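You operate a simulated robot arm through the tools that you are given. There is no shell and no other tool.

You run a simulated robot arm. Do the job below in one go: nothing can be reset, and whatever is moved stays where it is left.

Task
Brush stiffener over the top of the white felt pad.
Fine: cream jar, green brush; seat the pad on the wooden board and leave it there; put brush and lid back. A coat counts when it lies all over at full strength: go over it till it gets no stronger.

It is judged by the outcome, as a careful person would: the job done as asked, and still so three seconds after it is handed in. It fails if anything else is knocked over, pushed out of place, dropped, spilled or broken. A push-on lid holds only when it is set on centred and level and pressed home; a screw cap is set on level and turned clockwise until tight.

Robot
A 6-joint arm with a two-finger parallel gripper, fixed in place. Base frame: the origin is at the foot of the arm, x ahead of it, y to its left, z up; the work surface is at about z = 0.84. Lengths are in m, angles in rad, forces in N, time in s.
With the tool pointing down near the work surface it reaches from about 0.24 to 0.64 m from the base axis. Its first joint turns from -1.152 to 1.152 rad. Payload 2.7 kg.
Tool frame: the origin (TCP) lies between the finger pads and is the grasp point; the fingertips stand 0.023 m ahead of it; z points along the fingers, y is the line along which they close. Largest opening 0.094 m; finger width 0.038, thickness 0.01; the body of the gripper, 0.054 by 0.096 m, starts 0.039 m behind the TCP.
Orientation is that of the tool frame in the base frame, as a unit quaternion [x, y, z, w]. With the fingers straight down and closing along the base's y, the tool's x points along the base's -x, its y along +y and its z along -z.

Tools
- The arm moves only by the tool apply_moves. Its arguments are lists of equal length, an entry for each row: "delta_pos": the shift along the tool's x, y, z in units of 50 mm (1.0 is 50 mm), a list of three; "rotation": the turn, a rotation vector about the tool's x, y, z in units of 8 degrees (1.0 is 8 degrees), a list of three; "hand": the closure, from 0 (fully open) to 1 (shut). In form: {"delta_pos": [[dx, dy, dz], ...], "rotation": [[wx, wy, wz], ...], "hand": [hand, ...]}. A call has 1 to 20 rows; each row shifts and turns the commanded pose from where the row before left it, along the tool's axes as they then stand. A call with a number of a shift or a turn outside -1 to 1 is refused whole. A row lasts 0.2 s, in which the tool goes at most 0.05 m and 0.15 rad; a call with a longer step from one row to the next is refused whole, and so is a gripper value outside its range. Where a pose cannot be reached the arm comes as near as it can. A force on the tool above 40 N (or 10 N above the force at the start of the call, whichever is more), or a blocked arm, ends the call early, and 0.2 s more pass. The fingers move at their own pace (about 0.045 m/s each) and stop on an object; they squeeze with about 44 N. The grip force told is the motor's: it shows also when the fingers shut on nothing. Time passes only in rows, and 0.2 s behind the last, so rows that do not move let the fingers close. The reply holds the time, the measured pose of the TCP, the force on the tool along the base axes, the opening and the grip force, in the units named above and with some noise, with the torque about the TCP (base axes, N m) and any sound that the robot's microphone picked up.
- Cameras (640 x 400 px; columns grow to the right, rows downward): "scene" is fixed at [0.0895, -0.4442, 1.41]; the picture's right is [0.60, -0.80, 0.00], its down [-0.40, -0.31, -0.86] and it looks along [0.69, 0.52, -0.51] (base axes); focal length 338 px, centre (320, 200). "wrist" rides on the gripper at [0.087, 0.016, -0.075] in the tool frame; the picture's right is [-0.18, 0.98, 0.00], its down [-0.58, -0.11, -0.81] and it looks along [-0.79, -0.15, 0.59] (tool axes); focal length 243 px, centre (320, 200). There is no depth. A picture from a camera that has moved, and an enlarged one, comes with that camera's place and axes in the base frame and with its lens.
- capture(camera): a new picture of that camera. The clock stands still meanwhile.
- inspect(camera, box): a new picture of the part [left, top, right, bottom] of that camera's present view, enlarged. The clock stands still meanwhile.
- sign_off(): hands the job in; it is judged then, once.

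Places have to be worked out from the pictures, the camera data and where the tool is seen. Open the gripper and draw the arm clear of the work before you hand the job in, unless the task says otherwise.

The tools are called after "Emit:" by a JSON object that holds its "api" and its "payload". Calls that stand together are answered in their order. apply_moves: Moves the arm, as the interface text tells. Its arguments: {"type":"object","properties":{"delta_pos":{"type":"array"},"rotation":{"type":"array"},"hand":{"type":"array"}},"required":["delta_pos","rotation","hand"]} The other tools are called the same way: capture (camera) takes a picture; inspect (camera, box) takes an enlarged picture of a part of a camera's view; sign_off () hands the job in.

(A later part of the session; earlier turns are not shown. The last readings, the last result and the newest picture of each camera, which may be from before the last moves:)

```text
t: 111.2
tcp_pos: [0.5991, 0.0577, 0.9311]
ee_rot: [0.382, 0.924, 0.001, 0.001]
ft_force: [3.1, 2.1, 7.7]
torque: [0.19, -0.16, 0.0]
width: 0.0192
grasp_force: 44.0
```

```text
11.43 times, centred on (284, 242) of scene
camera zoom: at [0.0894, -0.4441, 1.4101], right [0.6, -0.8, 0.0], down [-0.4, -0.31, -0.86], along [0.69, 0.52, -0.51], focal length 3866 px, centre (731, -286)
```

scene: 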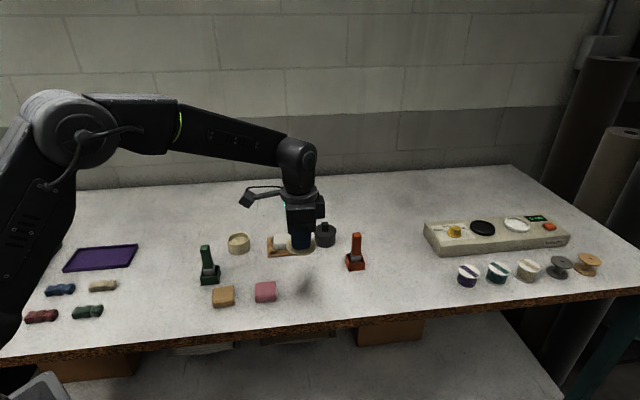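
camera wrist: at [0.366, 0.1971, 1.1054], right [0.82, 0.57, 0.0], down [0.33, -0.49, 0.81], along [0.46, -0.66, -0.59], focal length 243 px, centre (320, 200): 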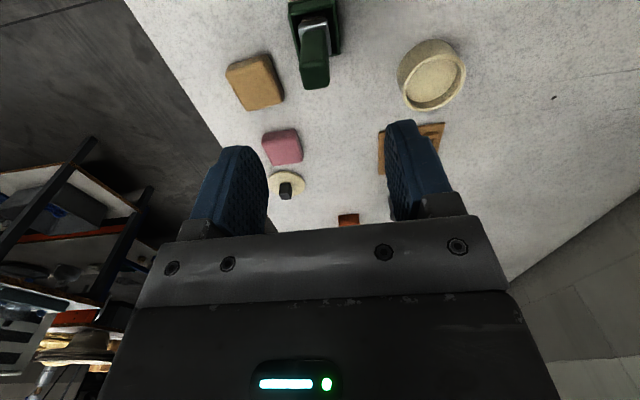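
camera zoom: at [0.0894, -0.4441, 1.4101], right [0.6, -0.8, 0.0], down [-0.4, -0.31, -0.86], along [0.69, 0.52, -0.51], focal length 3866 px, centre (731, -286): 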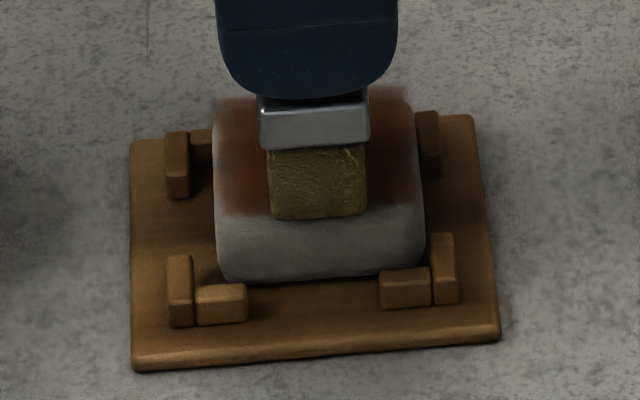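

Emit:
{"api": "apply_moves", "payload": {"delta_pos": [[0.18, 0, 0], [0, 0.12, 0], [0, 0.12, 0], [0, 0.12, 0], [0, 0.12, 0], [0, 0.12, 0], [0, 0.12, 0], [0.18, 0, 0], [0, -0.12, 0], [0, -0.12, 0], [0, -0.12, 0], [0, -0.12, 0], [0, -0.12, 0], [0, -0.12, 0], [0.05, 0.1, -0.2], [0.1, 0.1, -0.5], [0.4, 0.1, -0.5], [0.5, 0, -0.2], [0.5, 0, 0], [0, 0, 0]], "rotation": [[0, 0, 0], [0, 0, 0], [0, 0, 0], [0, 0, 0], [0, 0, 0], [0, 0, 0], [0, 0, 0], [0, 0, 0], [0, 0, 0], [0, 0, 0], [0, 0, 0], [0, 0, 0], [0, 0, 0], [0, 0, 0], [0, 0, 0], [0, 0, 0], [0, 0, 0], [0, 0, 0], [0, 0, 0], [0, 0, 0]], "hand": [1, 1, 1, 1, 1, 1, 1, 1, 1, 1, 1, 1, 1, 1, 1, 1, 1, 1, 1, 1]}}

Emit:
{"api": "inspect", "payload": {"camera": "scene", "box": [272, 229, 300, 247]}}

Emit:
{"api": "inspect", "payload": {"camera": "scene", "box": [250, 200, 330, 270]}}

```text
t: 115.4
tcp_pos: [0.5413, 0.1354, 0.9994]
ee_rot: [0.382, 0.924, 0.001, 0.0]
ft_force: [0.8, 0.2, -1.0]
torque: [0.01, 0.01, -0.01]
width: 0.0195
grasp_force: 44.4
```

```text
16.00 times, centred on (286, 238) of scene
camera zoom: at [0.0895, -0.4442, 1.41], right [0.6, -0.8, 0.0], down [-0.4, -0.31, -0.86], along [0.69, 0.52, -0.51], focal length 5412 px, centre (864, -408)
```

zoom: 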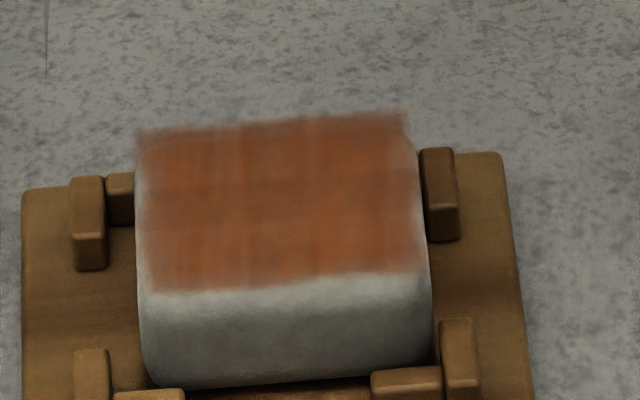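

```text
5.71 times, centred on (290, 235) of scene
camera zoom: at [0.0895, -0.4442, 1.41], right [0.6, -0.8, 0.0], down [-0.4, -0.31, -0.86], along [0.69, 0.52, -0.51], focal length 1933 px, centre (491, 0)
```

zoom: 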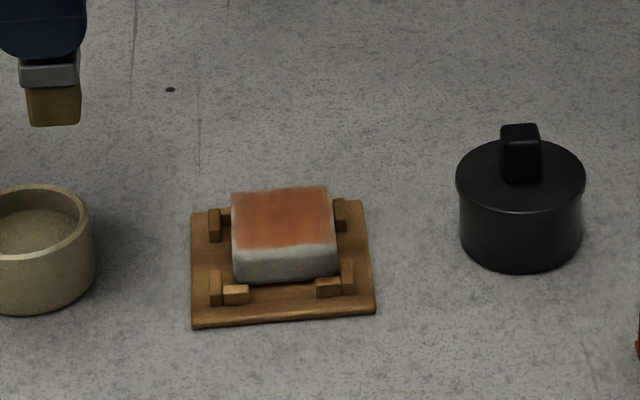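

The coat looks more even now. I'll move the wrist camera to a spot where it sees the whole top of the pad close up.

Emit:
{"api": "apply_moves", "payload": {"delta_pos": [[-0.47, -0.235, 0], [-0.47, -0.235, 0], [-0.47, -0.235, 0], [-0.46, -0.235, 0], [0, 0, 0]], "rotation": [[0, 0, 0], [0, 0, 0], [0, 0, 0], [0, 0, 0], [0, 0, 0]], "hand": [1, 1, 1, 1, 1]}}

Emit:
{"api": "inspect", "payload": {"camera": "wrist", "box": [330, 0, 440, 90]}}

Emit:
{"api": "capture", "payload": {"camera": "wrist"}}

```text
t: 116.6
tcp_pos: [0.5724, 0.035, 0.9981]
ee_rot: [0.382, 0.924, 0.0, 0.001]
ft_force: [0.2, -0.4, -0.1]
torque: [0.01, -0.01, 0.0]
width: 0.0195
grasp_force: 44.0
```

```text
4.44 times, centred on (385, 45) of wrist
camera zoom: at [0.5219, 0.1078, 1.0743], right [0.82, 0.57, 0.0], down [0.33, -0.49, 0.81], along [0.46, -0.66, -0.59], focal length 1078 px, centre (31, 889)
```

zoom: 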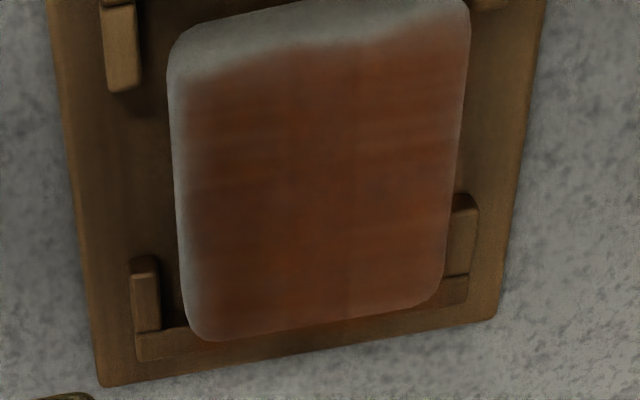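

```text
taken
camera wrist: at [0.5219, 0.1078, 1.0743], right [0.82, 0.57, 0.0], down [0.33, -0.49, 0.81], along [0.46, -0.66, -0.59], focal length 243 px, centre (320, 200)
```

wrist: 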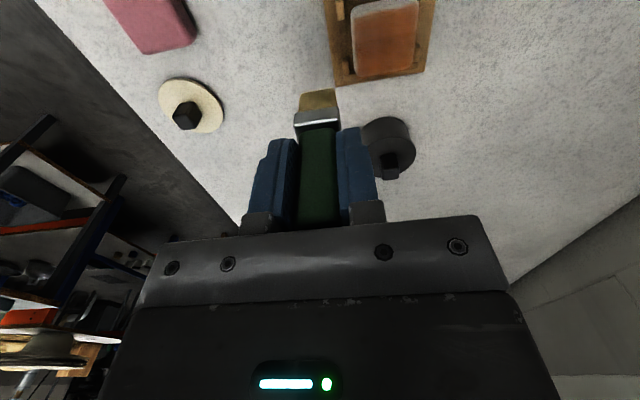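

The top is well covered, but the near-left corner seems to fade earlier. I'll shift back a little to see that near edge fully.

Emit:
{"api": "apply_moves", "payload": {"delta_pos": [[0.5, -0.1, -0.4], [0, 0, 0]], "rotation": [[0, 0, 0], [0, 0, 0]], "hand": [1, 1]}}

Emit:
{"api": "inspect", "payload": {"camera": "wrist", "box": [340, 10, 430, 90]}}

Emit:
{"api": "inspect", "payload": {"camera": "scene", "box": [272, 229, 300, 247]}}

```text
t: 117.2
tcp_pos: [0.5523, 0.0474, 1.0192]
ee_rot: [0.382, 0.924, 0.001, 0.0]
ft_force: [-0.3, 0.1, -0.5]
torque: [0.02, 0.02, -0.02]
width: 0.0193
grasp_force: 43.9
```

```text
5.00 times, centred on (385, 50) of wrist
camera zoom: at [0.5002, 0.1222, 1.0952], right [0.82, 0.57, 0.0], down [0.33, -0.49, 0.81], along [0.46, -0.66, -0.59], focal length 1213 px, centre (-5, 950)
```

zoom: 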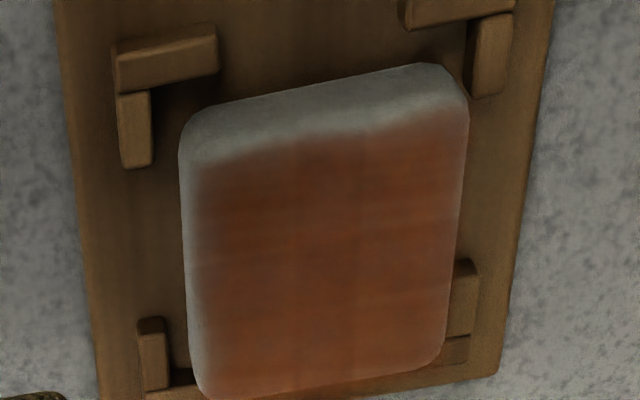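

```text
16.00 times, centred on (286, 238) of scene
camera zoom: at [0.0895, -0.4442, 1.41], right [0.6, -0.8, 0.0], down [-0.4, -0.31, -0.86], along [0.69, 0.52, -0.51], focal length 5412 px, centre (864, -408)
```

zoom: 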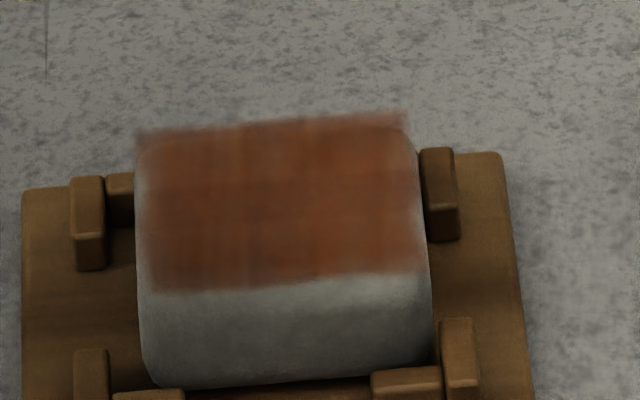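

The whole top is coated with only faint streaks. I'll do one more full set of strokes including the perimeter, then compare from this same viewpoint.

Emit:
{"api": "apply_moves", "payload": {"delta_pos": [[-0.087, 0.38, 0], [-0.087, 0.38, 0], [0, 0, 0.6], [0, 0, 0.6], [0, 0, 0.4], [0, 0, 0.06], [0, 0, 0]], "rotation": [[0, 0, 0], [0, 0, 0], [0, 0, 0], [0, 0, 0], [0, 0, 0], [0, 0, 0], [0, 0, 0]], "hand": [1, 1, 1, 1, 1, 1, 1]}}

Emit:
{"api": "inspect", "payload": {"camera": "scene", "box": [260, 225, 308, 260]}}

```text
t: 118.8
tcp_pos: [0.5862, 0.0708, 0.9366]
ee_rot: [0.382, 0.924, 0.001, 0.001]
ft_force: [0.0, -0.1, -0.4]
torque: [0.02, 0.01, -0.01]
width: 0.0192
grasp_force: 44.0
```

```text
11.43 times, centred on (284, 242) of scene
camera zoom: at [0.0895, -0.4442, 1.41], right [0.6, -0.8, 0.0], down [-0.4, -0.31, -0.86], along [0.69, 0.52, -0.51], focal length 3866 px, centre (731, -286)
```

zoom: 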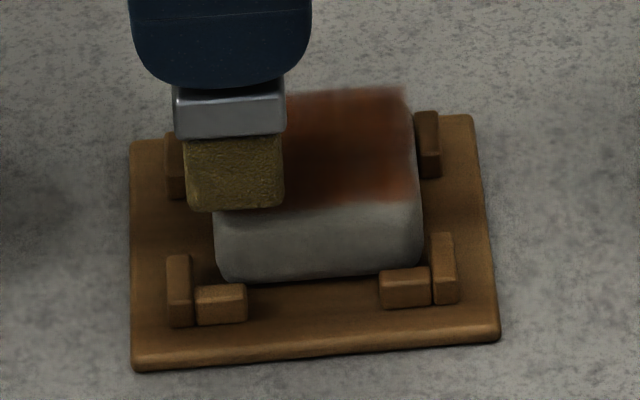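

Emit:
{"api": "apply_moves", "payload": {"delta_pos": [[0, 0, 0.04], [0, 0, 0.04], [0, 0, 0.03], [0, 0, 0]], "rotation": [[0, 0, 0], [0, 0, 0], [0, 0, 0], [0, 0, 0]], "hand": [1, 1, 1, 1]}}

```text
t: 119.8
tcp_pos: [0.5864, 0.0699, 0.9326]
ee_rot: [0.382, 0.924, 0.001, 0.001]
ft_force: [-0.7, 0.7, -1.0]
torque: [0.01, -0.01, 0.01]
width: 0.019
grasp_force: 43.8
```

I'm not quite touching yet, so I'll lower another millimetre or so and stroke along the perimeter.

Emit:
{"api": "apply_moves", "payload": {"delta_pos": [[0, 0, 0.02], [0, 0, 0.015], [0, 0, 0], [-0.12, 0, 0], [-0.12, 0, 0], [-0.12, 0, 0], [-0.12, 0, 0], [-0.12, 0, 0], [-0.12, 0, 0]], "rotation": [[0, 0, 0], [0, 0, 0], [0, 0, 0], [0, 0, 0], [0, 0, 0], [0, 0, 0], [0, 0, 0], [0, 0, 0], [0, 0, 0]], "hand": [1, 1, 1, 1, 1, 1, 1, 1, 1]}}

```text
t: 121.8
tcp_pos: [0.6122, 0.0448, 0.9295]
ee_rot: [0.382, 0.924, 0.001, 0.001]
ft_force: [-4.3, 3.2, 9.9]
torque: [0.22, 0.23, 0.0]
width: 0.0191
grasp_force: 43.9
```

Contact is good at 10 N. I'll continue around the perimeter.

Emit:
{"api": "apply_moves", "payload": {"delta_pos": [[0, 0.12, -0.01], [0, 0.12, 0], [0, 0.12, 0], [0, 0.12, 0], [0, 0.12, 0], [0, 0.12, 0], [0.12, 0, 0], [0.12, 0, 0], [0.12, 0, 0], [0.12, 0, 0], [0.12, 0, 0], [0.12, 0, 0], [0, -0.12, 0], [0, -0.12, 0], [0, -0.12, 0], [0, -0.12, 0], [0, -0.12, 0], [0, -0.12, 0]], "rotation": [[0, 0, 0], [0, 0, 0], [0, 0, 0], [0, 0, 0], [0, 0, 0], [0, 0, 0], [0, 0, 0], [0, 0, 0], [0, 0, 0], [0, 0, 0], [0, 0, 0], [0, 0, 0], [0, 0, 0], [0, 0, 0], [0, 0, 0], [0, 0, 0], [0, 0, 0], [0, 0, 0]], "hand": [1, 1, 1, 1, 1, 1, 1, 1, 1, 1, 1, 1, 1, 1, 1, 1, 1, 1]}}

Emit:
{"api": "inspect", "payload": {"camera": "scene", "box": [260, 225, 308, 260]}}

```text
t: 125.6
tcp_pos: [0.5865, 0.071, 0.9305]
ee_rot: [0.382, 0.924, 0.002, 0.001]
ft_force: [1.5, 1.3, 2.9]
torque: [0.06, -0.09, 0.02]
width: 0.0192
grasp_force: 44.2
```

```text
11.43 times, centred on (284, 242) of scene
camera zoom: at [0.0895, -0.4441, 1.41], right [0.6, -0.8, 0.0], down [-0.4, -0.31, -0.86], along [0.69, 0.52, -0.51], focal length 3866 px, centre (731, -286)
```

zoom: 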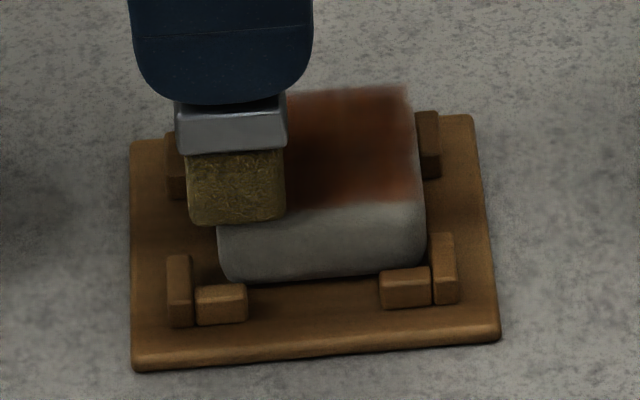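

Now the inner lines again at the same light pressure.

Emit:
{"api": "apply_moves", "payload": {"delta_pos": [[0, 0.18, 0.01], [-0.12, 0, 0], [-0.12, 0, 0], [-0.12, 0, 0], [-0.12, 0, 0], [-0.12, 0, 0], [-0.12, 0, 0], [0, 0.18, 0], [0.12, 0, 0], [0.12, 0, 0], [0.12, 0, 0], [0.12, 0, 0], [0.12, 0, 0], [0.12, 0, 0], [0, 0.18, 0], [-0.14, 0, 0], [-0.14, 0, 0], [-0.14, 0, 0], [-0.14, 0, 0], [-0.14, 0, 0]], "rotation": [[0, 0, 0], [0, 0, 0], [0, 0, 0], [0, 0, 0], [0, 0, 0], [0, 0, 0], [0, 0, 0], [0, 0, 0], [0, 0, 0], [0, 0, 0], [0, 0, 0], [0, 0, 0], [0, 0, 0], [0, 0, 0], [0, 0, 0], [0, 0, 0], [0, 0, 0], [0, 0, 0], [0, 0, 0], [0, 0, 0]], "hand": [1, 1, 1, 1, 1, 1, 1, 1, 1, 1, 1, 1, 1, 1, 1, 1, 1, 1, 1, 1]}}

```text
t: 129.8
tcp_pos: [0.6298, 0.0634, 0.9307]
ee_rot: [0.381, 0.925, 0.002, 0.001]
ft_force: [-3.2, 4.8, 10.9]
torque: [0.25, 0.23, 0.02]
width: 0.0189
grasp_force: 44.1
```

Emit:
{"api": "apply_moves", "payload": {"delta_pos": [[0.14, 0, 0], [0.14, 0, 0], [0.14, 0, 0], [0.14, 0, 0], [0.14, 0, 0], [0, 0, -0.2], [0, 0, -0.5], [0, 0, -0.5], [0, 0, -0.5], [0.087, -0.65, 0], [0.087, -0.65, -0.07], [0, 0, 0]], "rotation": [[0, 0, 0], [0, 0, 0], [0, 0, 0], [0, 0, 0], [0, 0, 0], [0, 0, 0], [0, 0, 0], [0, 0, 0], [0, 0, 0], [0, 0, 0], [0, 0, 0], [0, 0, 0]], "hand": [1, 1, 1, 1, 1, 1, 1, 1, 1, 1, 1, 1]}}

Emit:
{"api": "inspect", "payload": {"camera": "wrist", "box": [340, 10, 430, 90]}}

Emit:
{"api": "inspect", "payload": {"camera": "scene", "box": [272, 229, 300, 247]}}

```text
t: 132.4
tcp_pos: [0.5553, 0.0495, 1.0173]
ee_rot: [0.382, 0.924, 0.002, 0.001]
ft_force: [0.4, 0.4, 0.6]
torque: [0.03, 0.04, -0.01]
width: 0.0192
grasp_force: 43.8
```

```text
5.00 times, centred on (385, 50) of wrist
camera zoom: at [0.5027, 0.1226, 1.0929], right [0.82, 0.57, 0.0], down [0.33, -0.49, 0.81], along [0.46, -0.66, -0.59], focal length 1213 px, centre (-5, 950)
```

zoom: 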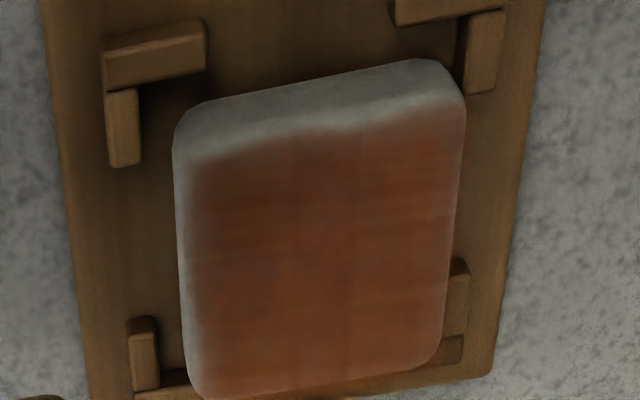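

```text
16.00 times, centred on (286, 238) of scene
camera zoom: at [0.0895, -0.4442, 1.41], right [0.6, -0.8, 0.0], down [-0.4, -0.31, -0.86], along [0.69, 0.52, -0.51], focal length 5412 px, centre (864, -408)
```

zoom: 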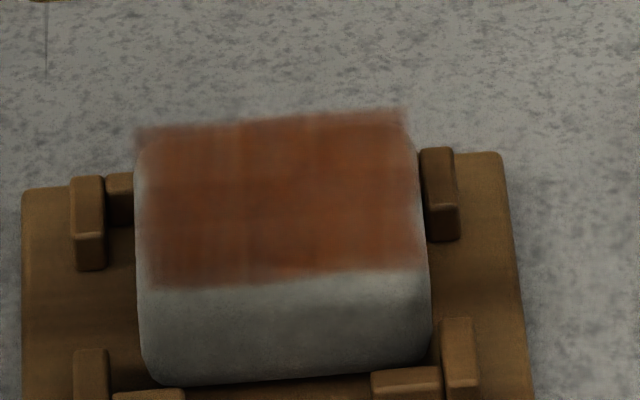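

The two views, before and after this set, look practically the same. I'll zoom closer to judge whether the faint streaks are texture or uneven strength.

Emit:
{"api": "inspect", "payload": {"camera": "wrist", "box": [370, 30, 420, 80]}}

Emit:
{"api": "inspect", "payload": {"camera": "scene", "box": [278, 231, 292, 243]}}

```text
8.00 times, centred on (395, 55) of wrist
camera zoom: at [0.5027, 0.1226, 1.0929], right [0.82, 0.57, 0.0], down [0.33, -0.49, 0.81], along [0.46, -0.66, -0.59], focal length 1941 px, centre (-280, 1360)
```

zoom: 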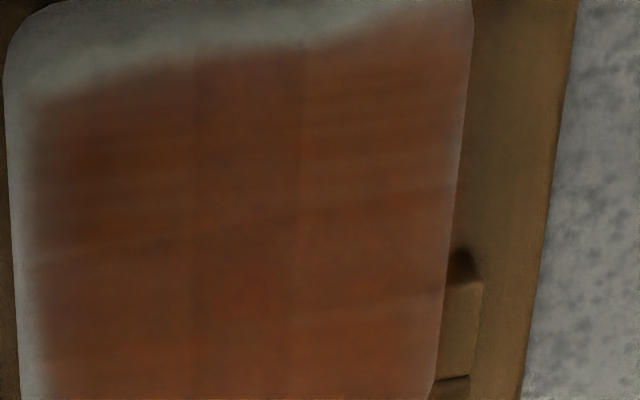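

```text
16.00 times, centred on (285, 237) of scene
camera zoom: at [0.0895, -0.4442, 1.41], right [0.6, -0.8, 0.0], down [-0.4, -0.31, -0.86], along [0.69, 0.52, -0.51], focal length 5412 px, centre (880, -392)
```

zoom: 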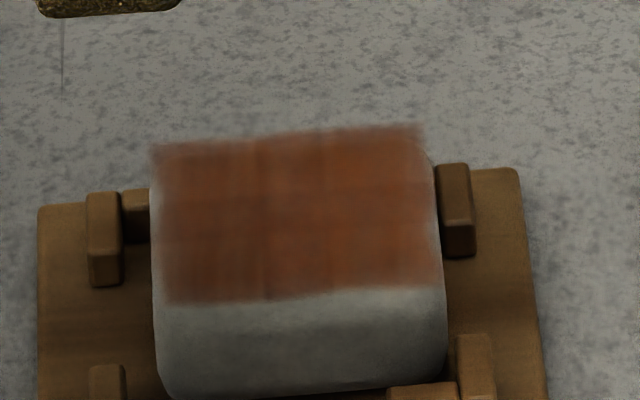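

The pattern looks like a fixed tile texture with every patch about equally strong. To be sure the brush wasn't simply running dry, I'll take one more load and go over it again.

Emit:
{"api": "apply_moves", "payload": {"delta_pos": [[0.459, 0.294, 0.1], [0.459, 0.294, 0.1], [0.459, 0.294, 0.1], [0.459, 0.294, 0.1], [0, 0, 0]], "rotation": [[0, 0, 0], [0, 0, 0], [0, 0, 0], [0, 0, 0], [0, 0, 0]], "hand": [1, 1, 1, 1, 1]}}

Emit:
{"api": "inspect", "payload": {"camera": "wrist", "box": [220, 0, 420, 200]}}

```text
t: 133.6
tcp_pos: [0.5329, 0.1571, 1.0007]
ee_rot: [0.382, 0.924, 0.002, 0.001]
ft_force: [0.1, -0.3, -0.4]
torque: [-0.01, -0.03, 0.01]
width: 0.019
grasp_force: 43.9
```

```text
2.00 times, centred on (320, 100) of wrist
camera zoom: at [0.481, 0.2303, 1.0759], right [0.82, 0.57, 0.0], down [0.33, -0.49, 0.81], along [0.46, -0.66, -0.59], focal length 485 px, centre (320, 400)
```

zoom: 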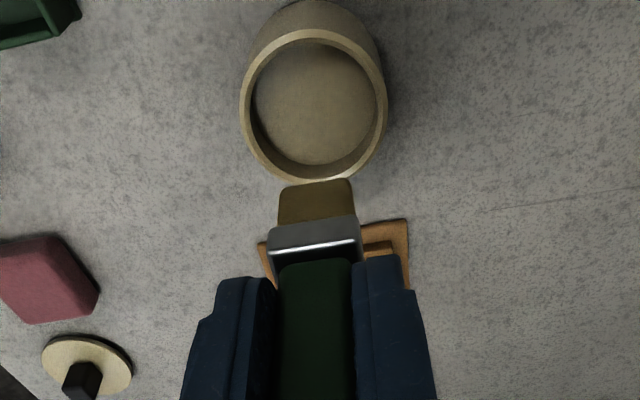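

The jar is aligned within 2 mm. I'll dip again gently.

Emit:
{"api": "apply_moves", "payload": {"delta_pos": [[0, -0.03, 0.4], [0, 0, 0.5], [0, 0, 0.4], [0, 0, 0.13], [0, 0, 0.03], [0, 0, 0.02], [0, 0, 0], [0, 0, 0]], "rotation": [[0, 0, 0], [0, 0, 0], [0, 0, 0], [0, 0, 0], [0, 0, 0], [0, 0, 0], [0, 0, 0], [0, 0, 0]], "hand": [1, 1, 1, 1, 1, 1, 1, 1]}}

Emit:
{"api": "inspect", "payload": {"camera": "wrist", "box": [250, 30, 390, 150]}}

```text
t: 135.4
tcp_pos: [0.5301, 0.1545, 0.9263]
ee_rot: [0.381, 0.924, 0.002, 0.002]
ft_force: [-1.9, 2.9, 16.3]
torque: [0.11, 0.15, -0.03]
width: 0.0192
grasp_force: 44.2
```

```text
3.33 times, centred on (320, 90) of wrist
camera zoom: at [0.4782, 0.2279, 1.001], right [0.82, 0.57, 0.01], down [0.33, -0.49, 0.81], along [0.46, -0.66, -0.59], focal length 809 px, centre (320, 567)
```

zoom: 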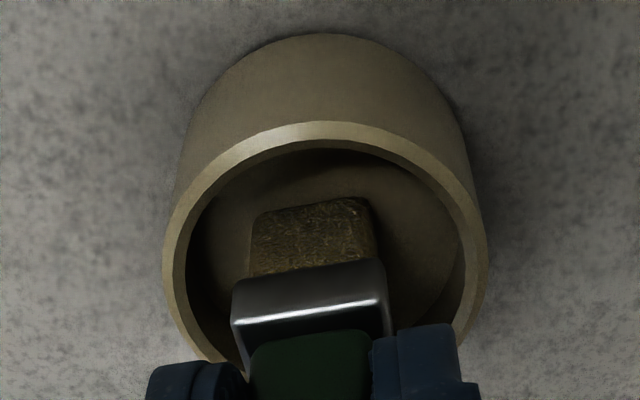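

The brush is loaded. I'll go back to the pad corner for the confirming pass.

Emit:
{"api": "apply_moves", "payload": {"delta_pos": [[0, 0, -0.1], [0, 0, -0.1], [0, 0, -0.5], [0, 0, -0.6], [-0.402, -0.094, 0], [-0.402, -0.094, 0], [-0.402, -0.094, 0], [-0.402, -0.094, 0], [-0.402, -0.094, 0], [0, 0, 0.5], [0, 0, 0.4], [0, 0, 0.18], [0, 0, 0.04], [0, 0, 0]], "rotation": [[0, 0, 0], [0, 0, 0], [0, 0, 0], [0, 0, 0], [0, 0, 0], [0, 0, 0], [0, 0, 0], [0, 0, 0], [0, 0, 0], [0, 0, 0], [0, 0, 0], [0, 0, 0], [0, 0, 0], [0, 0, 0]], "hand": [1, 1, 1, 1, 1, 1, 1, 1, 1, 1, 1, 1, 1, 1]}}

Emit:
{"api": "inspect", "payload": {"camera": "scene", "box": [260, 225, 308, 260]}}

```text
t: 138.4
tcp_pos: [0.5836, 0.0672, 0.9323]
ee_rot: [0.381, 0.925, 0.002, 0.001]
ft_force: [0.4, 0.3, -0.1]
torque: [0.01, -0.01, -0.01]
width: 0.0191
grasp_force: 43.8
```

```text
11.43 times, centred on (284, 242) of scene
camera zoom: at [0.0895, -0.4442, 1.41], right [0.6, -0.8, 0.0], down [-0.4, -0.31, -0.86], along [0.69, 0.52, -0.51], focal length 3866 px, centre (731, -286)
```

zoom: 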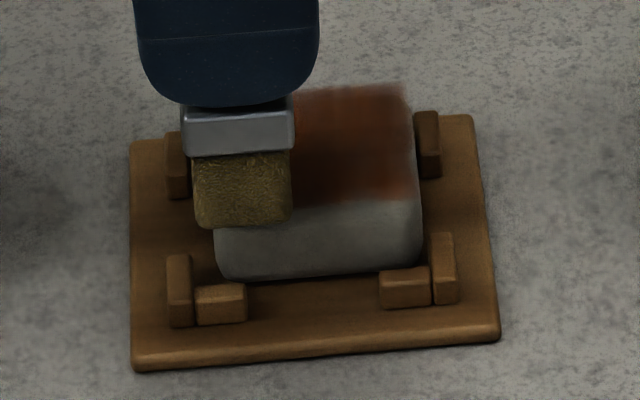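

Emit:
{"api": "apply_moves", "payload": {"delta_pos": [[0.02, 0.04, 0.03], [0, 0, 0.02], [0, 0, 0]], "rotation": [[0, 0, 0], [0, 0, 0], [0, 0, 0]], "hand": [1, 1, 1]}}

```text
t: 139.2
tcp_pos: [0.5859, 0.0696, 0.9319]
ee_rot: [0.383, 0.924, 0.001, 0.001]
ft_force: [-0.3, -0.2, -1.0]
torque: [0.0, -0.01, 0.02]
width: 0.0195
grasp_force: 44.0
```

There's still no contact, so I'll lower 1.5 mm more and then run the front lines.

Emit:
{"api": "apply_moves", "payload": {"delta_pos": [[0, 0, 0.02], [0, 0, 0.015], [0, 0, 0], [-0.12, 0, 0], [-0.12, 0, 0], [-0.12, 0, 0], [-0.12, 0, 0], [-0.12, 0, 0], [-0.12, 0, 0]], "rotation": [[0, 0, 0], [0, 0, 0], [0, 0, 0], [0, 0, 0], [0, 0, 0], [0, 0, 0], [0, 0, 0], [0, 0, 0], [0, 0, 0]], "hand": [1, 1, 1, 1, 1, 1, 1, 1, 1]}}

```text
t: 141.2
tcp_pos: [0.6093, 0.044, 0.931]
ee_rot: [0.382, 0.924, 0.003, 0.001]
ft_force: [-5.4, 5.6, 16.4]
torque: [0.4, 0.31, 0.03]
width: 0.019
grasp_force: 43.9
```

The force is 16 N, so I'll ease off 1 mm and continue the raster.

Emit:
{"api": "apply_moves", "payload": {"delta_pos": [[0, 0.18, -0.018], [0.12, 0, 0], [0.12, 0, 0], [0.12, 0, 0], [0.12, 0, 0], [0.12, 0, 0], [0.12, 0, 0], [0, 0.18, 0], [-0.12, 0, 0], [-0.12, 0, 0], [-0.12, 0, 0], [-0.12, 0, 0], [-0.12, 0, 0], [-0.12, 0, 0], [0, 0.18, 0]], "rotation": [[0, 0, 0], [0, 0, 0], [0, 0, 0], [0, 0, 0], [0, 0, 0], [0, 0, 0], [0, 0, 0], [0, 0, 0], [0, 0, 0], [0, 0, 0], [0, 0, 0], [0, 0, 0], [0, 0, 0], [0, 0, 0], [0, 0, 0]], "hand": [1, 1, 1, 1, 1, 1, 1, 1, 1, 1, 1, 1, 1, 1, 1]}}

Emit:
{"api": "inspect", "payload": {"camera": "scene", "box": [260, 225, 308, 260]}}

```text
t: 144.4
tcp_pos: [0.6301, 0.0629, 0.9297]
ee_rot: [0.382, 0.924, 0.0, 0.001]
ft_force: [0.5, -1.9, 4.3]
torque: [-0.16, 0.0, 0.0]
width: 0.0191
grasp_force: 43.9
```

```text
11.43 times, centred on (284, 242) of scene
camera zoom: at [0.0894, -0.4442, 1.41], right [0.6, -0.8, 0.0], down [-0.4, -0.31, -0.86], along [0.69, 0.52, -0.51], focal length 3866 px, centre (731, -286)
```

zoom: 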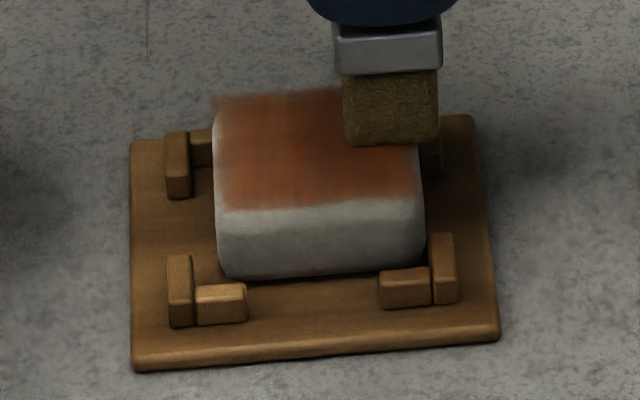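

I'll finish the back lines, ending with a stroke that nudges the pad back toward the middle of the pocket.

Emit:
{"api": "apply_moves", "payload": {"delta_pos": [[0.12, 0, 0], [0.12, 0, 0], [0.12, 0, 0], [0.12, 0, 0], [0.12, 0, 0], [0.12, 0, 0], [0, 0.18, 0], [-0.12, 0, 0], [-0.12, 0, 0], [-0.12, 0, 0], [-0.12, 0, 0], [-0.12, 0, 0], [-0.12, 0, 0], [0.12, -0.1, 0], [0.12, -0.1, 0], [0.12, -0.1, 0], [0.12, -0.06, 0], [0.12, 0, 0], [0.12, 0, 0]], "rotation": [[0, 0, 0], [0, 0, 0], [0, 0, 0], [0, 0, 0], [0, 0, 0], [0, 0, 0], [0, 0, 0], [0, 0, 0], [0, 0, 0], [0, 0, 0], [0, 0, 0], [0, 0, 0], [0, 0, 0], [0, 0, 0], [0, 0, 0], [0, 0, 0], [0, 0, 0], [0, 0, 0], [0, 0, 0]], "hand": [1, 1, 1, 1, 1, 1, 1, 1, 1, 1, 1, 1, 1, 1, 1, 1, 1, 1, 1]}}

```text
t: 148.4
tcp_pos: [0.5974, 0.081, 0.9313]
ee_rot: [0.381, 0.925, 0.001, 0.001]
ft_force: [0.9, 0.6, -0.9]
torque: [0.01, 0.03, 0.01]
width: 0.0192
grasp_force: 43.9
```

The near side lost contact there, so I'll press slightly more and run cross strokes on the near half.

Emit:
{"api": "apply_moves", "payload": {"delta_pos": [[0, 0, 0.02], [0, -0.12, 0.01], [0, -0.12, 0], [0, -0.12, 0], [0, 0.12, 0], [0, 0.12, 0], [0, 0.12, 0], [0, 0.12, 0], [0, 0.12, 0], [0, 0.12, 0], [-0.18, 0, 0], [0, -0.12, 0], [0, -0.12, 0], [0, -0.12, 0], [0, -0.12, 0], [0, -0.12, 0], [0, -0.12, 0]], "rotation": [[0, 0, 0], [0, 0, 0], [0, 0, 0], [0, 0, 0], [0, 0, 0], [0, 0, 0], [0, 0, 0], [0, 0, 0], [0, 0, 0], [0, 0, 0], [0, 0, 0], [0, 0, 0], [0, 0, 0], [0, 0, 0], [0, 0, 0], [0, 0, 0], [0, 0, 0]], "hand": [1, 1, 1, 1, 1, 1, 1, 1, 1, 1, 1, 1, 1, 1, 1, 1, 1]}}

Emit:
{"api": "inspect", "payload": {"camera": "scene", "box": [260, 225, 308, 260]}}

```text
t: 152.0
tcp_pos: [0.5916, 0.0636, 0.9307]
ee_rot: [0.382, 0.924, 0.002, 0.002]
ft_force: [4.9, 5.3, 16.9]
torque: [0.28, -0.39, -0.01]
width: 0.0192
grasp_force: 44.4
```

```text
11.43 times, centred on (284, 242) of scene
camera zoom: at [0.0893, -0.4441, 1.4101], right [0.6, -0.8, 0.0], down [-0.4, -0.31, -0.86], along [0.69, 0.52, -0.51], focal length 3866 px, centre (731, -286)
```

zoom: 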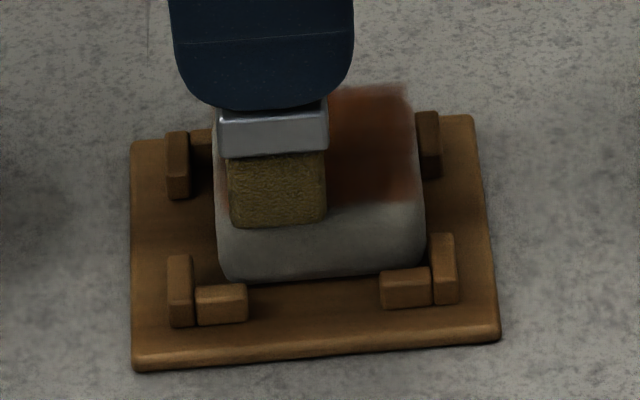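

I'll continue the cross strokes over the far half.

Emit:
{"api": "apply_moves", "payload": {"delta_pos": [[-0.18, 0, -0.012], [0, 0.12, 0], [0, 0.12, 0], [0, 0.12, 0], [0, 0.12, 0], [0, 0.12, 0], [0, 0.12, 0], [-0.18, 0, 0], [0, -0.12, 0], [0, -0.12, 0], [0, -0.12, 0], [0, -0.12, 0], [0, -0.12, 0], [0, -0.12, 0], [-0.16, 0, 0], [0, 0.14, 0], [0, 0.14, 0], [0, 0.14, 0], [0, 0.14, 0], [0, 0.14, 0]], "rotation": [[0, 0, 0], [0, 0, 0], [0, 0, 0], [0, 0, 0], [0, 0, 0], [0, 0, 0], [0, 0, 0], [0, 0, 0], [0, 0, 0], [0, 0, 0], [0, 0, 0], [0, 0, 0], [0, 0, 0], [0, 0, 0], [0, 0, 0], [0, 0, 0], [0, 0, 0], [0, 0, 0], [0, 0, 0], [0, 0, 0]], "hand": [1, 1, 1, 1, 1, 1, 1, 1, 1, 1, 1, 1, 1, 1, 1, 1, 1, 1, 1, 1]}}

```text
t: 156.2
tcp_pos: [0.6341, 0.0694, 0.9302]
ee_rot: [0.382, 0.924, 0.001, 0.001]
ft_force: [-2.9, -3.6, 12.3]
torque: [-0.29, 0.27, -0.06]
width: 0.0192
grasp_force: 44.4
```

I'll drag gently back toward the pad's centre, lift, and return to the viewing pose to compare.

Emit:
{"api": "apply_moves", "payload": {"delta_pos": [[0.14, -0.11, 0], [0.14, -0.11, 0], [0.14, -0.11, 0], [0, 0, -0.2], [0, 0, -0.5], [0, 0, -0.5], [0, 0, -0.5], [0.227, -0.56, 0], [0.227, -0.56, -0.07], [0, 0, 0]], "rotation": [[0, 0, 0], [0, 0, 0], [0, 0, 0], [0, 0, 0], [0, 0, 0], [0, 0, 0], [0, 0, 0], [0, 0, 0], [0, 0, 0], [0, 0, 0]], "hand": [1, 1, 1, 1, 1, 1, 1, 1, 1, 1]}}

Emit:
{"api": "inspect", "payload": {"camera": "wrist", "box": [340, 10, 430, 90]}}

Emit:
{"api": "inspect", "payload": {"camera": "scene", "box": [272, 229, 300, 247]}}

```text
t: 158.4
tcp_pos: [0.5504, 0.0469, 1.0185]
ee_rot: [0.382, 0.924, 0.002, 0.001]
ft_force: [-0.1, -1.0, -0.8]
torque: [0.02, 0.0, -0.01]
width: 0.0189
grasp_force: 43.5
```

```text
5.00 times, centred on (385, 50) of wrist
camera zoom: at [0.4997, 0.12, 1.0933], right [0.82, 0.57, 0.0], down [0.33, -0.49, 0.81], along [0.46, -0.66, -0.59], focal length 1213 px, centre (-5, 950)
```

zoom: 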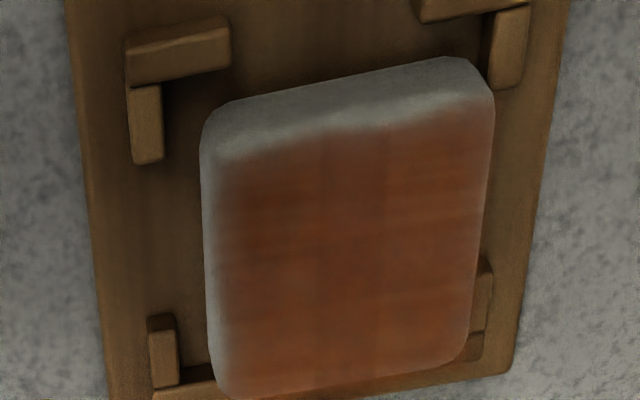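

```text
16.00 times, centred on (286, 238) of scene
camera zoom: at [0.0895, -0.4442, 1.41], right [0.6, -0.8, 0.0], down [-0.4, -0.31, -0.86], along [0.69, 0.52, -0.51], focal length 5412 px, centre (864, -408)
```

zoom: 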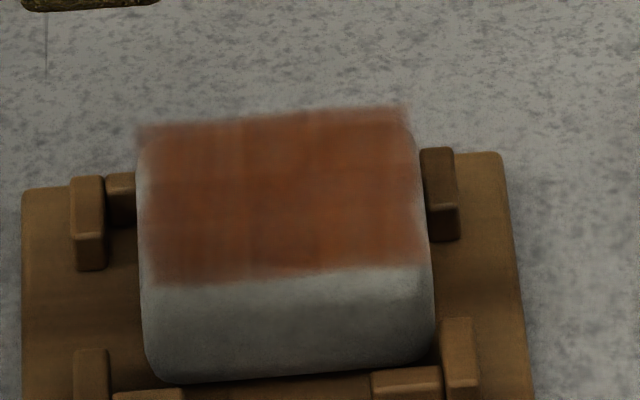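

The coat is unchanged after a freshly loaded pass, so it's at full strength. The pad has drifted against the back and right stops, so I'll set the brush on its centre and drag it about 3 mm back toward the middle.

Emit:
{"api": "apply_moves", "payload": {"delta_pos": [[-0.25, 0.585, 0], [-0.25, 0.585, 0], [0, 0, 0.6], [0, 0, 0.6], [0, 0, 0.4], [0, 0, 0.1], [0, 0, 0.04], [0, 0, 0]], "rotation": [[0, 0, 0], [0, 0, 0], [0, 0, 0], [0, 0, 0], [0, 0, 0], [0, 0, 0], [0, 0, 0], [0, 0, 0]], "hand": [1, 1, 1, 1, 1, 1, 1, 1]}}

Emit:
{"api": "inspect", "payload": {"camera": "scene", "box": [260, 225, 308, 260]}}

```text
t: 160.2
tcp_pos: [0.6117, 0.0727, 0.9303]
ee_rot: [0.382, 0.924, 0.002, 0.001]
ft_force: [1.0, 1.3, 1.6]
torque: [0.02, -0.03, 0.02]
width: 0.0192
grasp_force: 44.3
```

```text
11.43 times, centred on (284, 242) of scene
camera zoom: at [0.0895, -0.4442, 1.41], right [0.6, -0.8, 0.0], down [-0.4, -0.31, -0.86], along [0.69, 0.52, -0.51], focal length 3866 px, centre (731, -286)
```

zoom: 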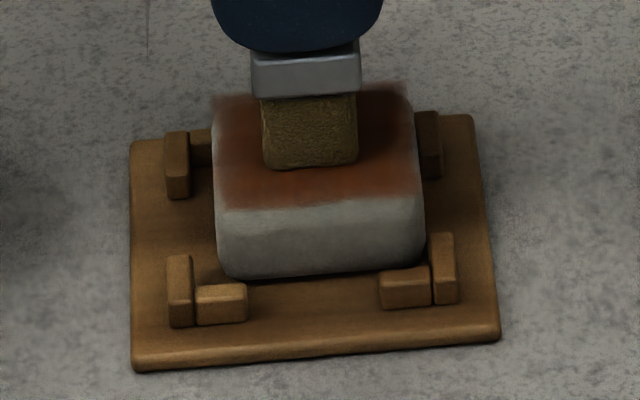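

The brush is just touching the middle of the pad. I'll press about 1 mm more, drag diagonally 3 mm toward the centre, then lift.

Emit:
{"api": "apply_moves", "payload": {"delta_pos": [[0, 0, 0.02], [0, 0, 0], [0.02, -0.02, 0], [0.02, -0.02, 0], [0.02, -0.02, 0], [0, 0, 0]], "rotation": [[0, 0, 0], [0, 0, 0], [0, 0, 0], [0, 0, 0], [0, 0, 0], [0, 0, 0]], "hand": [1, 1, 1, 1, 1, 1]}}

Emit:
{"api": "inspect", "payload": {"camera": "scene", "box": [260, 225, 308, 260]}}

```text
t: 161.6
tcp_pos: [0.6058, 0.0732, 0.9303]
ee_rot: [0.381, 0.924, 0.002, 0.001]
ft_force: [2.0, -0.8, 5.2]
torque: [-0.02, -0.14, -0.02]
width: 0.0192
grasp_force: 43.7
```

```text
11.43 times, centred on (284, 242) of scene
camera zoom: at [0.0894, -0.4442, 1.41], right [0.6, -0.8, 0.0], down [-0.4, -0.31, -0.86], along [0.69, 0.52, -0.51], focal length 3866 px, centre (731, -286)
```

zoom: 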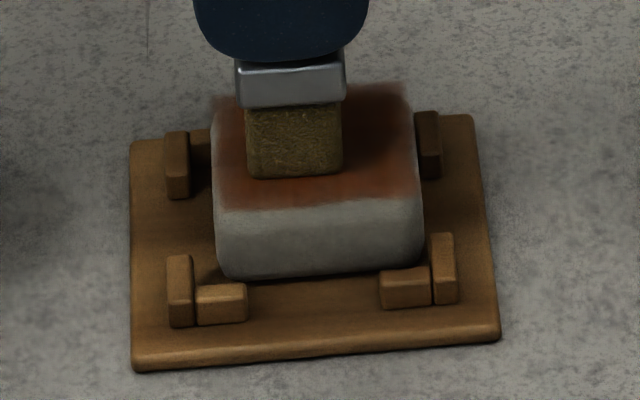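

The pad moved only slightly because the brush slid. I'll press a little firmer and drag once more the same way.

Emit:
{"api": "apply_moves", "payload": {"delta_pos": [[0, 0, 0.02], [0, 0, 0], [0.02, -0.03, 0], [0.02, -0.03, 0], [0.02, -0.03, 0], [0.02, -0.02, 0], [0, 0, 0]], "rotation": [[0, 0, 0], [0, 0, 0], [0, 0, 0], [0, 0, 0], [0, 0, 0], [0, 0, 0], [0, 0, 0]], "hand": [1, 1, 1, 1, 1, 1, 1]}}

Emit:
{"api": "inspect", "payload": {"camera": "scene", "box": [260, 225, 308, 260]}}

```text
t: 163.2
tcp_pos: [0.6012, 0.0703, 0.9291]
ee_rot: [0.382, 0.924, 0.001, 0.001]
ft_force: [4.6, -1.5, 14.3]
torque: [-0.18, -0.31, -0.01]
width: 0.0189
grasp_force: 43.9
```

```text
11.43 times, centred on (284, 242) of scene
camera zoom: at [0.0893, -0.4443, 1.41], right [0.6, -0.8, 0.0], down [-0.4, -0.31, -0.86], along [0.69, 0.52, -0.51], focal length 3866 px, centre (731, -286)
```

zoom: 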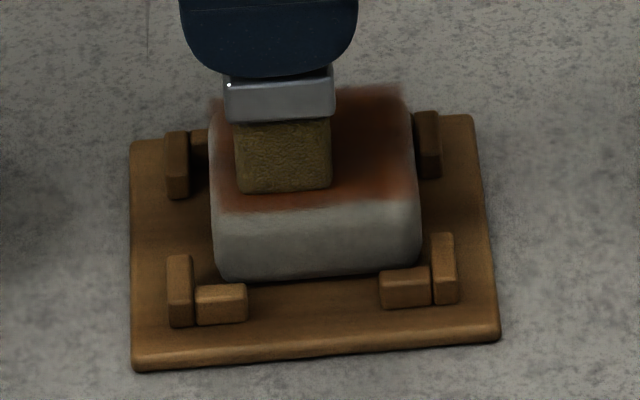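

The pad is centred again to within about 1.5 mm, inside all the stops. I'll lift off and carry the brush back above its green holder.

Emit:
{"api": "apply_moves", "payload": {"delta_pos": [[0, 0, -0.2], [0, 0, -0.5], [0, 0, -0.5], [0, 0, -0.2], [0.564, -0.321, 0], [0.564, -0.321, 0], [0.564, -0.321, 0], [0.564, -0.321, 0], [0.564, -0.321, 0], [0.564, -0.321, 0], [0, 0, 0]], "rotation": [[0, 0, 0], [0, 0, 0], [0, 0, 0], [0, 0, 0], [0, 0, 0], [0, 0, 0], [0, 0, 0], [0, 0, 0], [0, 0, 0], [0, 0, 0], [0, 0, 0]], "hand": [1, 1, 1, 1, 1, 1, 1, 1, 1, 1, 1]}}

Emit:
{"api": "inspect", "payload": {"camera": "wrist", "box": [220, 0, 420, 200]}}

Emit:
{"api": "inspect", "payload": {"camera": "scene", "box": [180, 200, 260, 290]}}

Emit:
{"api": "inspect", "payload": {"camera": "scene", "box": [260, 225, 308, 260]}}

```text
t: 165.6
tcp_pos: [0.4116, 0.1231, 0.9963]
ee_rot: [0.382, 0.924, 0.002, 0.001]
ft_force: [0.3, -0.7, 0.3]
torque: [0.0, 0.0, 0.01]
width: 0.0192
grasp_force: 44.3
```

```text
2.00 times, centred on (320, 100) of wrist
camera zoom: at [0.3595, 0.1969, 1.0726], right [0.82, 0.57, 0.0], down [0.33, -0.49, 0.81], along [0.46, -0.66, -0.59], focal length 485 px, centre (320, 400)
```

zoom: 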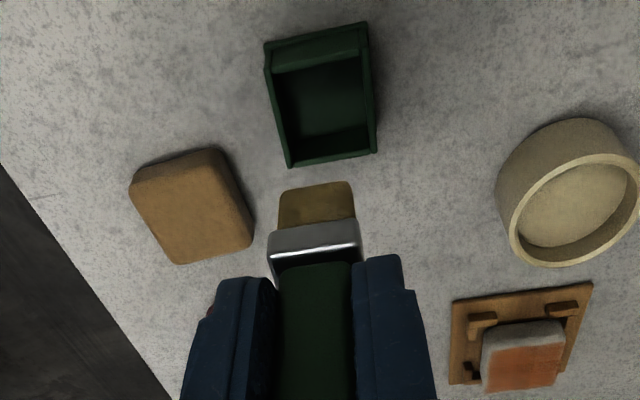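

```text
4.44 times, centred on (220, 245) of scene
camera zoom: at [0.0895, -0.4442, 1.41], right [0.6, -0.8, 0.0], down [-0.4, -0.31, -0.86], along [0.69, 0.52, -0.51], focal length 1503 px, centre (764, 0)
```

zoom: 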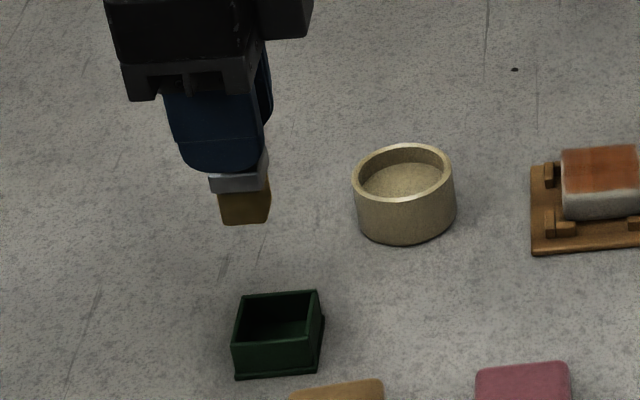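

```text
11.43 times, centred on (284, 242) of scene
camera zoom: at [0.0895, -0.4442, 1.41], right [0.6, -0.8, 0.0], down [-0.4, -0.31, -0.86], along [0.69, 0.52, -0.51], focal length 3866 px, centre (731, -286)
```

zoom: 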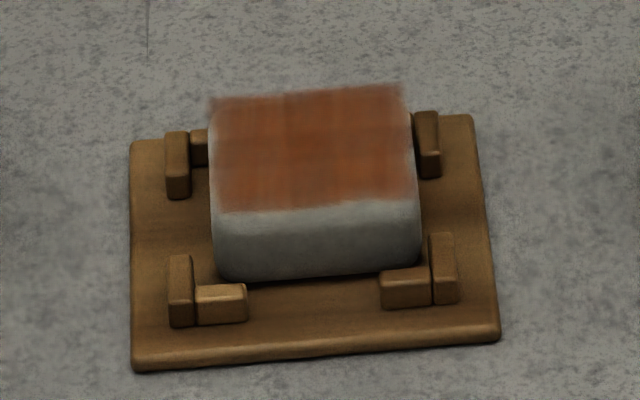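

The brush is over its holder, with the holder's centre about (-2.5, +0.5) mm away in the tool frame. I'll correct for that and lower into the holder.

Emit:
{"api": "apply_moves", "payload": {"delta_pos": [[-0.05, 0.01, 0.2], [0, 0, 0.5], [0, 0, 0.3], [0, 0, 0]], "rotation": [[0, 0, 0], [0, 0, 0], [0, 0, 0], [0, 0, 0]], "hand": [1, 1, 1, 1]}}

Emit:
{"api": "inspect", "payload": {"camera": "wrist", "box": [250, 20, 390, 150]}}

Emit:
{"api": "inspect", "payload": {"camera": "scene", "box": [190, 235, 250, 290]}}

```text
t: 166.6
tcp_pos: [0.4168, 0.12, 0.9476]
ee_rot: [0.383, 0.924, 0.001, 0.0]
ft_force: [0.1, -0.8, 0.1]
torque: [-0.03, -0.04, 0.01]
width: 0.0194
grasp_force: 44.9
```

```text
3.08 times, centred on (320, 85) of wrist
camera zoom: at [0.3651, 0.193, 1.0233], right [0.82, 0.57, 0.0], down [0.33, -0.49, 0.81], along [0.46, -0.66, -0.59], focal length 746 px, centre (320, 554)
```

zoom: 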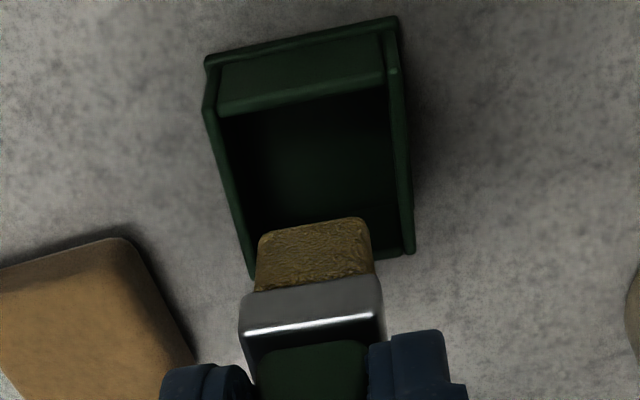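

```text
7.27 times, centred on (220, 262) of scene
camera zoom: at [0.0895, -0.4442, 1.41], right [0.6, -0.8, 0.0], down [-0.4, -0.31, -0.86], along [0.69, 0.52, -0.51], focal length 2460 px, centre (1047, -254)
```

zoom: 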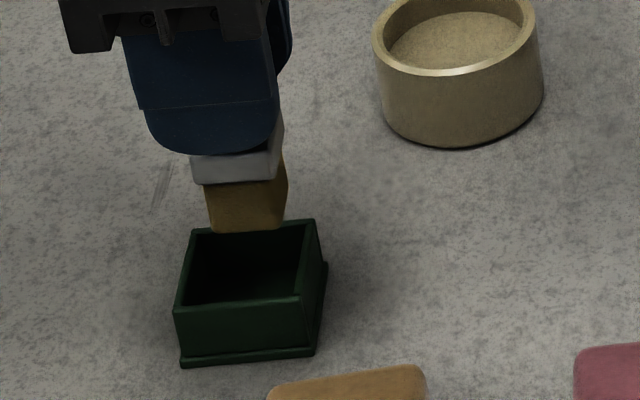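

Now the holder's centre reads (+2.5, 0) mm, so I'll shift back 2 mm and lower the brush into the holder, stopping just above its floor.

Emit:
{"api": "apply_moves", "payload": {"delta_pos": [[0.04, 0, 0], [0, 0, 0.3], [0, 0, 0.3], [0, 0, 0.06], [0, 0, 0]], "rotation": [[0, 0, 0], [0, 0, 0], [0, 0, 0], [0, 0, 0], [0, 0, 0]], "hand": [1, 1, 1, 1, 1]}}

Emit:
{"api": "inspect", "payload": {"camera": "wrist", "box": [250, 20, 390, 150]}}

Emit:
{"api": "inspect", "payload": {"camera": "scene", "box": [190, 235, 250, 290]}}

```text
t: 167.8
tcp_pos: [0.4136, 0.1225, 0.9138]
ee_rot: [0.382, 0.924, 0.002, 0.002]
ft_force: [1.0, -0.9, -0.6]
torque: [0.0, 0.02, 0.0]
width: 0.0191
grasp_force: 43.9
```

```text
3.08 times, centred on (320, 85) of wrist
camera zoom: at [0.3613, 0.1956, 0.9908], right [0.82, 0.57, 0.0], down [0.33, -0.49, 0.81], along [0.46, -0.66, -0.59], focal length 746 px, centre (320, 554)
```

zoom: 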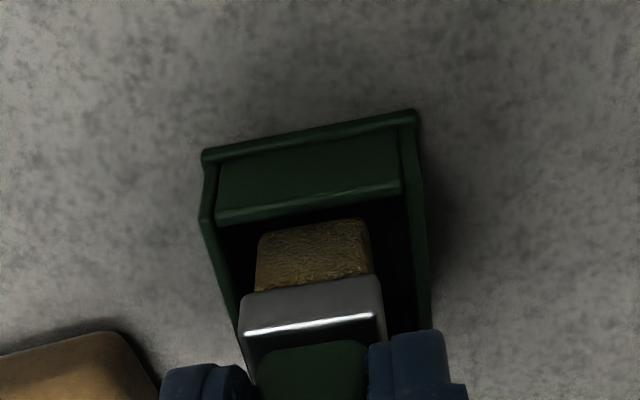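

```text
7.27 times, centred on (220, 262) of scene
camera zoom: at [0.0895, -0.4442, 1.41], right [0.6, -0.8, 0.0], down [-0.4, -0.31, -0.86], along [0.69, 0.52, -0.51], focal length 2460 px, centre (1047, -254)
```

zoom: 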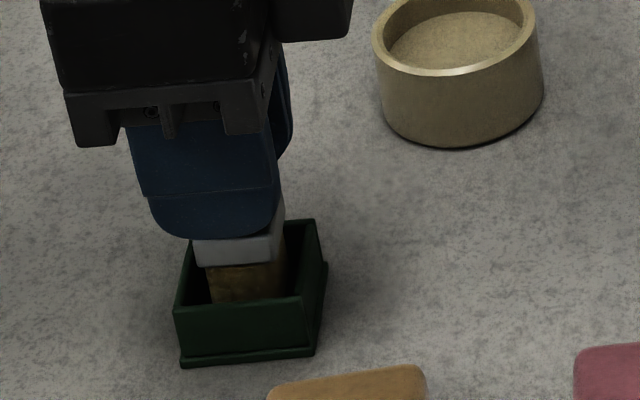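

The brush is inside the holder with clearance all round. I'll lower gently to the floor.

Emit:
{"api": "apply_moves", "payload": {"delta_pos": [[0, 0, 0.04], [0, 0, 0.03], [0, 0, 0.02], [0, 0, 0]], "rotation": [[0, 0, 0], [0, 0, 0], [0, 0, 0], [0, 0, 0]], "hand": [1, 1, 1, 1]}}

```text
t: 168.8
tcp_pos: [0.413, 0.1214, 0.9088]
ee_rot: [0.382, 0.924, 0.001, 0.0]
ft_force: [-1.6, -0.1, -0.6]
torque: [0.01, 0.01, 0.01]
width: 0.0189
grasp_force: 44.2
```

Emit:
{"api": "apply_moves", "payload": {"delta_pos": [[0, 0, 0.02], [0, 0, 0.02], [0, 0, 0]], "rotation": [[0, 0, 0], [0, 0, 0], [0, 0, 0]], "hand": [1, 1, 1]}}

```text
t: 169.6
tcp_pos: [0.4134, 0.1206, 0.9091]
ee_rot: [0.382, 0.924, 0.002, 0.001]
ft_force: [-0.2, 0.4, 0.0]
torque: [-0.02, 0.01, 0.0]
width: 0.0194
grasp_force: 43.6
```

Emit:
{"api": "apply_moves", "payload": {"delta_pos": [[0, 0, 0.02], [0, 0, 0.015], [0, 0, 0]], "rotation": [[0, 0, 0], [0, 0, 0], [0, 0, 0]], "hand": [1, 1, 1]}}

Emit:
{"api": "inspect", "payload": {"camera": "scene", "box": [190, 235, 250, 290]}}

```text
t: 170.4
tcp_pos: [0.4127, 0.1207, 0.9073]
ee_rot: [0.382, 0.924, 0.002, 0.001]
ft_force: [0.9, -0.1, -0.4]
torque: [0.02, 0.01, 0.03]
width: 0.019
grasp_force: 43.5
```

```text
7.27 times, centred on (220, 262) of scene
camera zoom: at [0.0895, -0.4442, 1.41], right [0.6, -0.8, 0.0], down [-0.4, -0.31, -0.86], along [0.69, 0.52, -0.51], focal length 2460 px, centre (1047, -254)
```

zoom: 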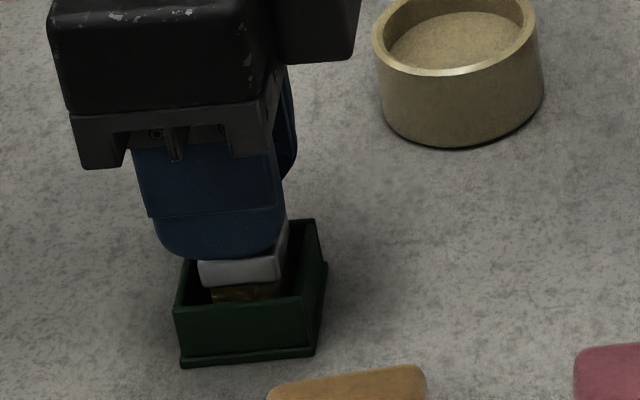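

Emit:
{"api": "apply_moves", "payload": {"delta_pos": [[0, 0, 0.02], [0, 0, 0.01], [0, 0, 0]], "rotation": [[0, 0, 0], [0, 0, 0], [0, 0, 0]], "hand": [1, 1, 1]}}

```text
t: 171.2
tcp_pos: [0.4133, 0.1212, 0.9063]
ee_rot: [0.382, 0.924, 0.002, 0.002]
ft_force: [-7.4, -1.9, 26.8]
torque: [-0.25, 0.36, -0.01]
width: 0.0192
grasp_force: 43.7
```

The brush is on the holder floor with 27 N. I'll ease off 1.5 mm and then open the fingers only slightly at first.

Emit:
{"api": "apply_moves", "payload": {"delta_pos": [[0, 0, -0.03], [0, 0, 0]], "rotation": [[0, 0, 0], [0, 0, 0]], "hand": [1, 1]}}

```text
t: 171.8
tcp_pos: [0.4145, 0.1215, 0.9064]
ee_rot: [0.381, 0.924, 0.001, 0.001]
ft_force: [-1.3, 0.1, 14.0]
torque: [-0.16, 0.08, -0.02]
width: 0.019
grasp_force: 44.2
```

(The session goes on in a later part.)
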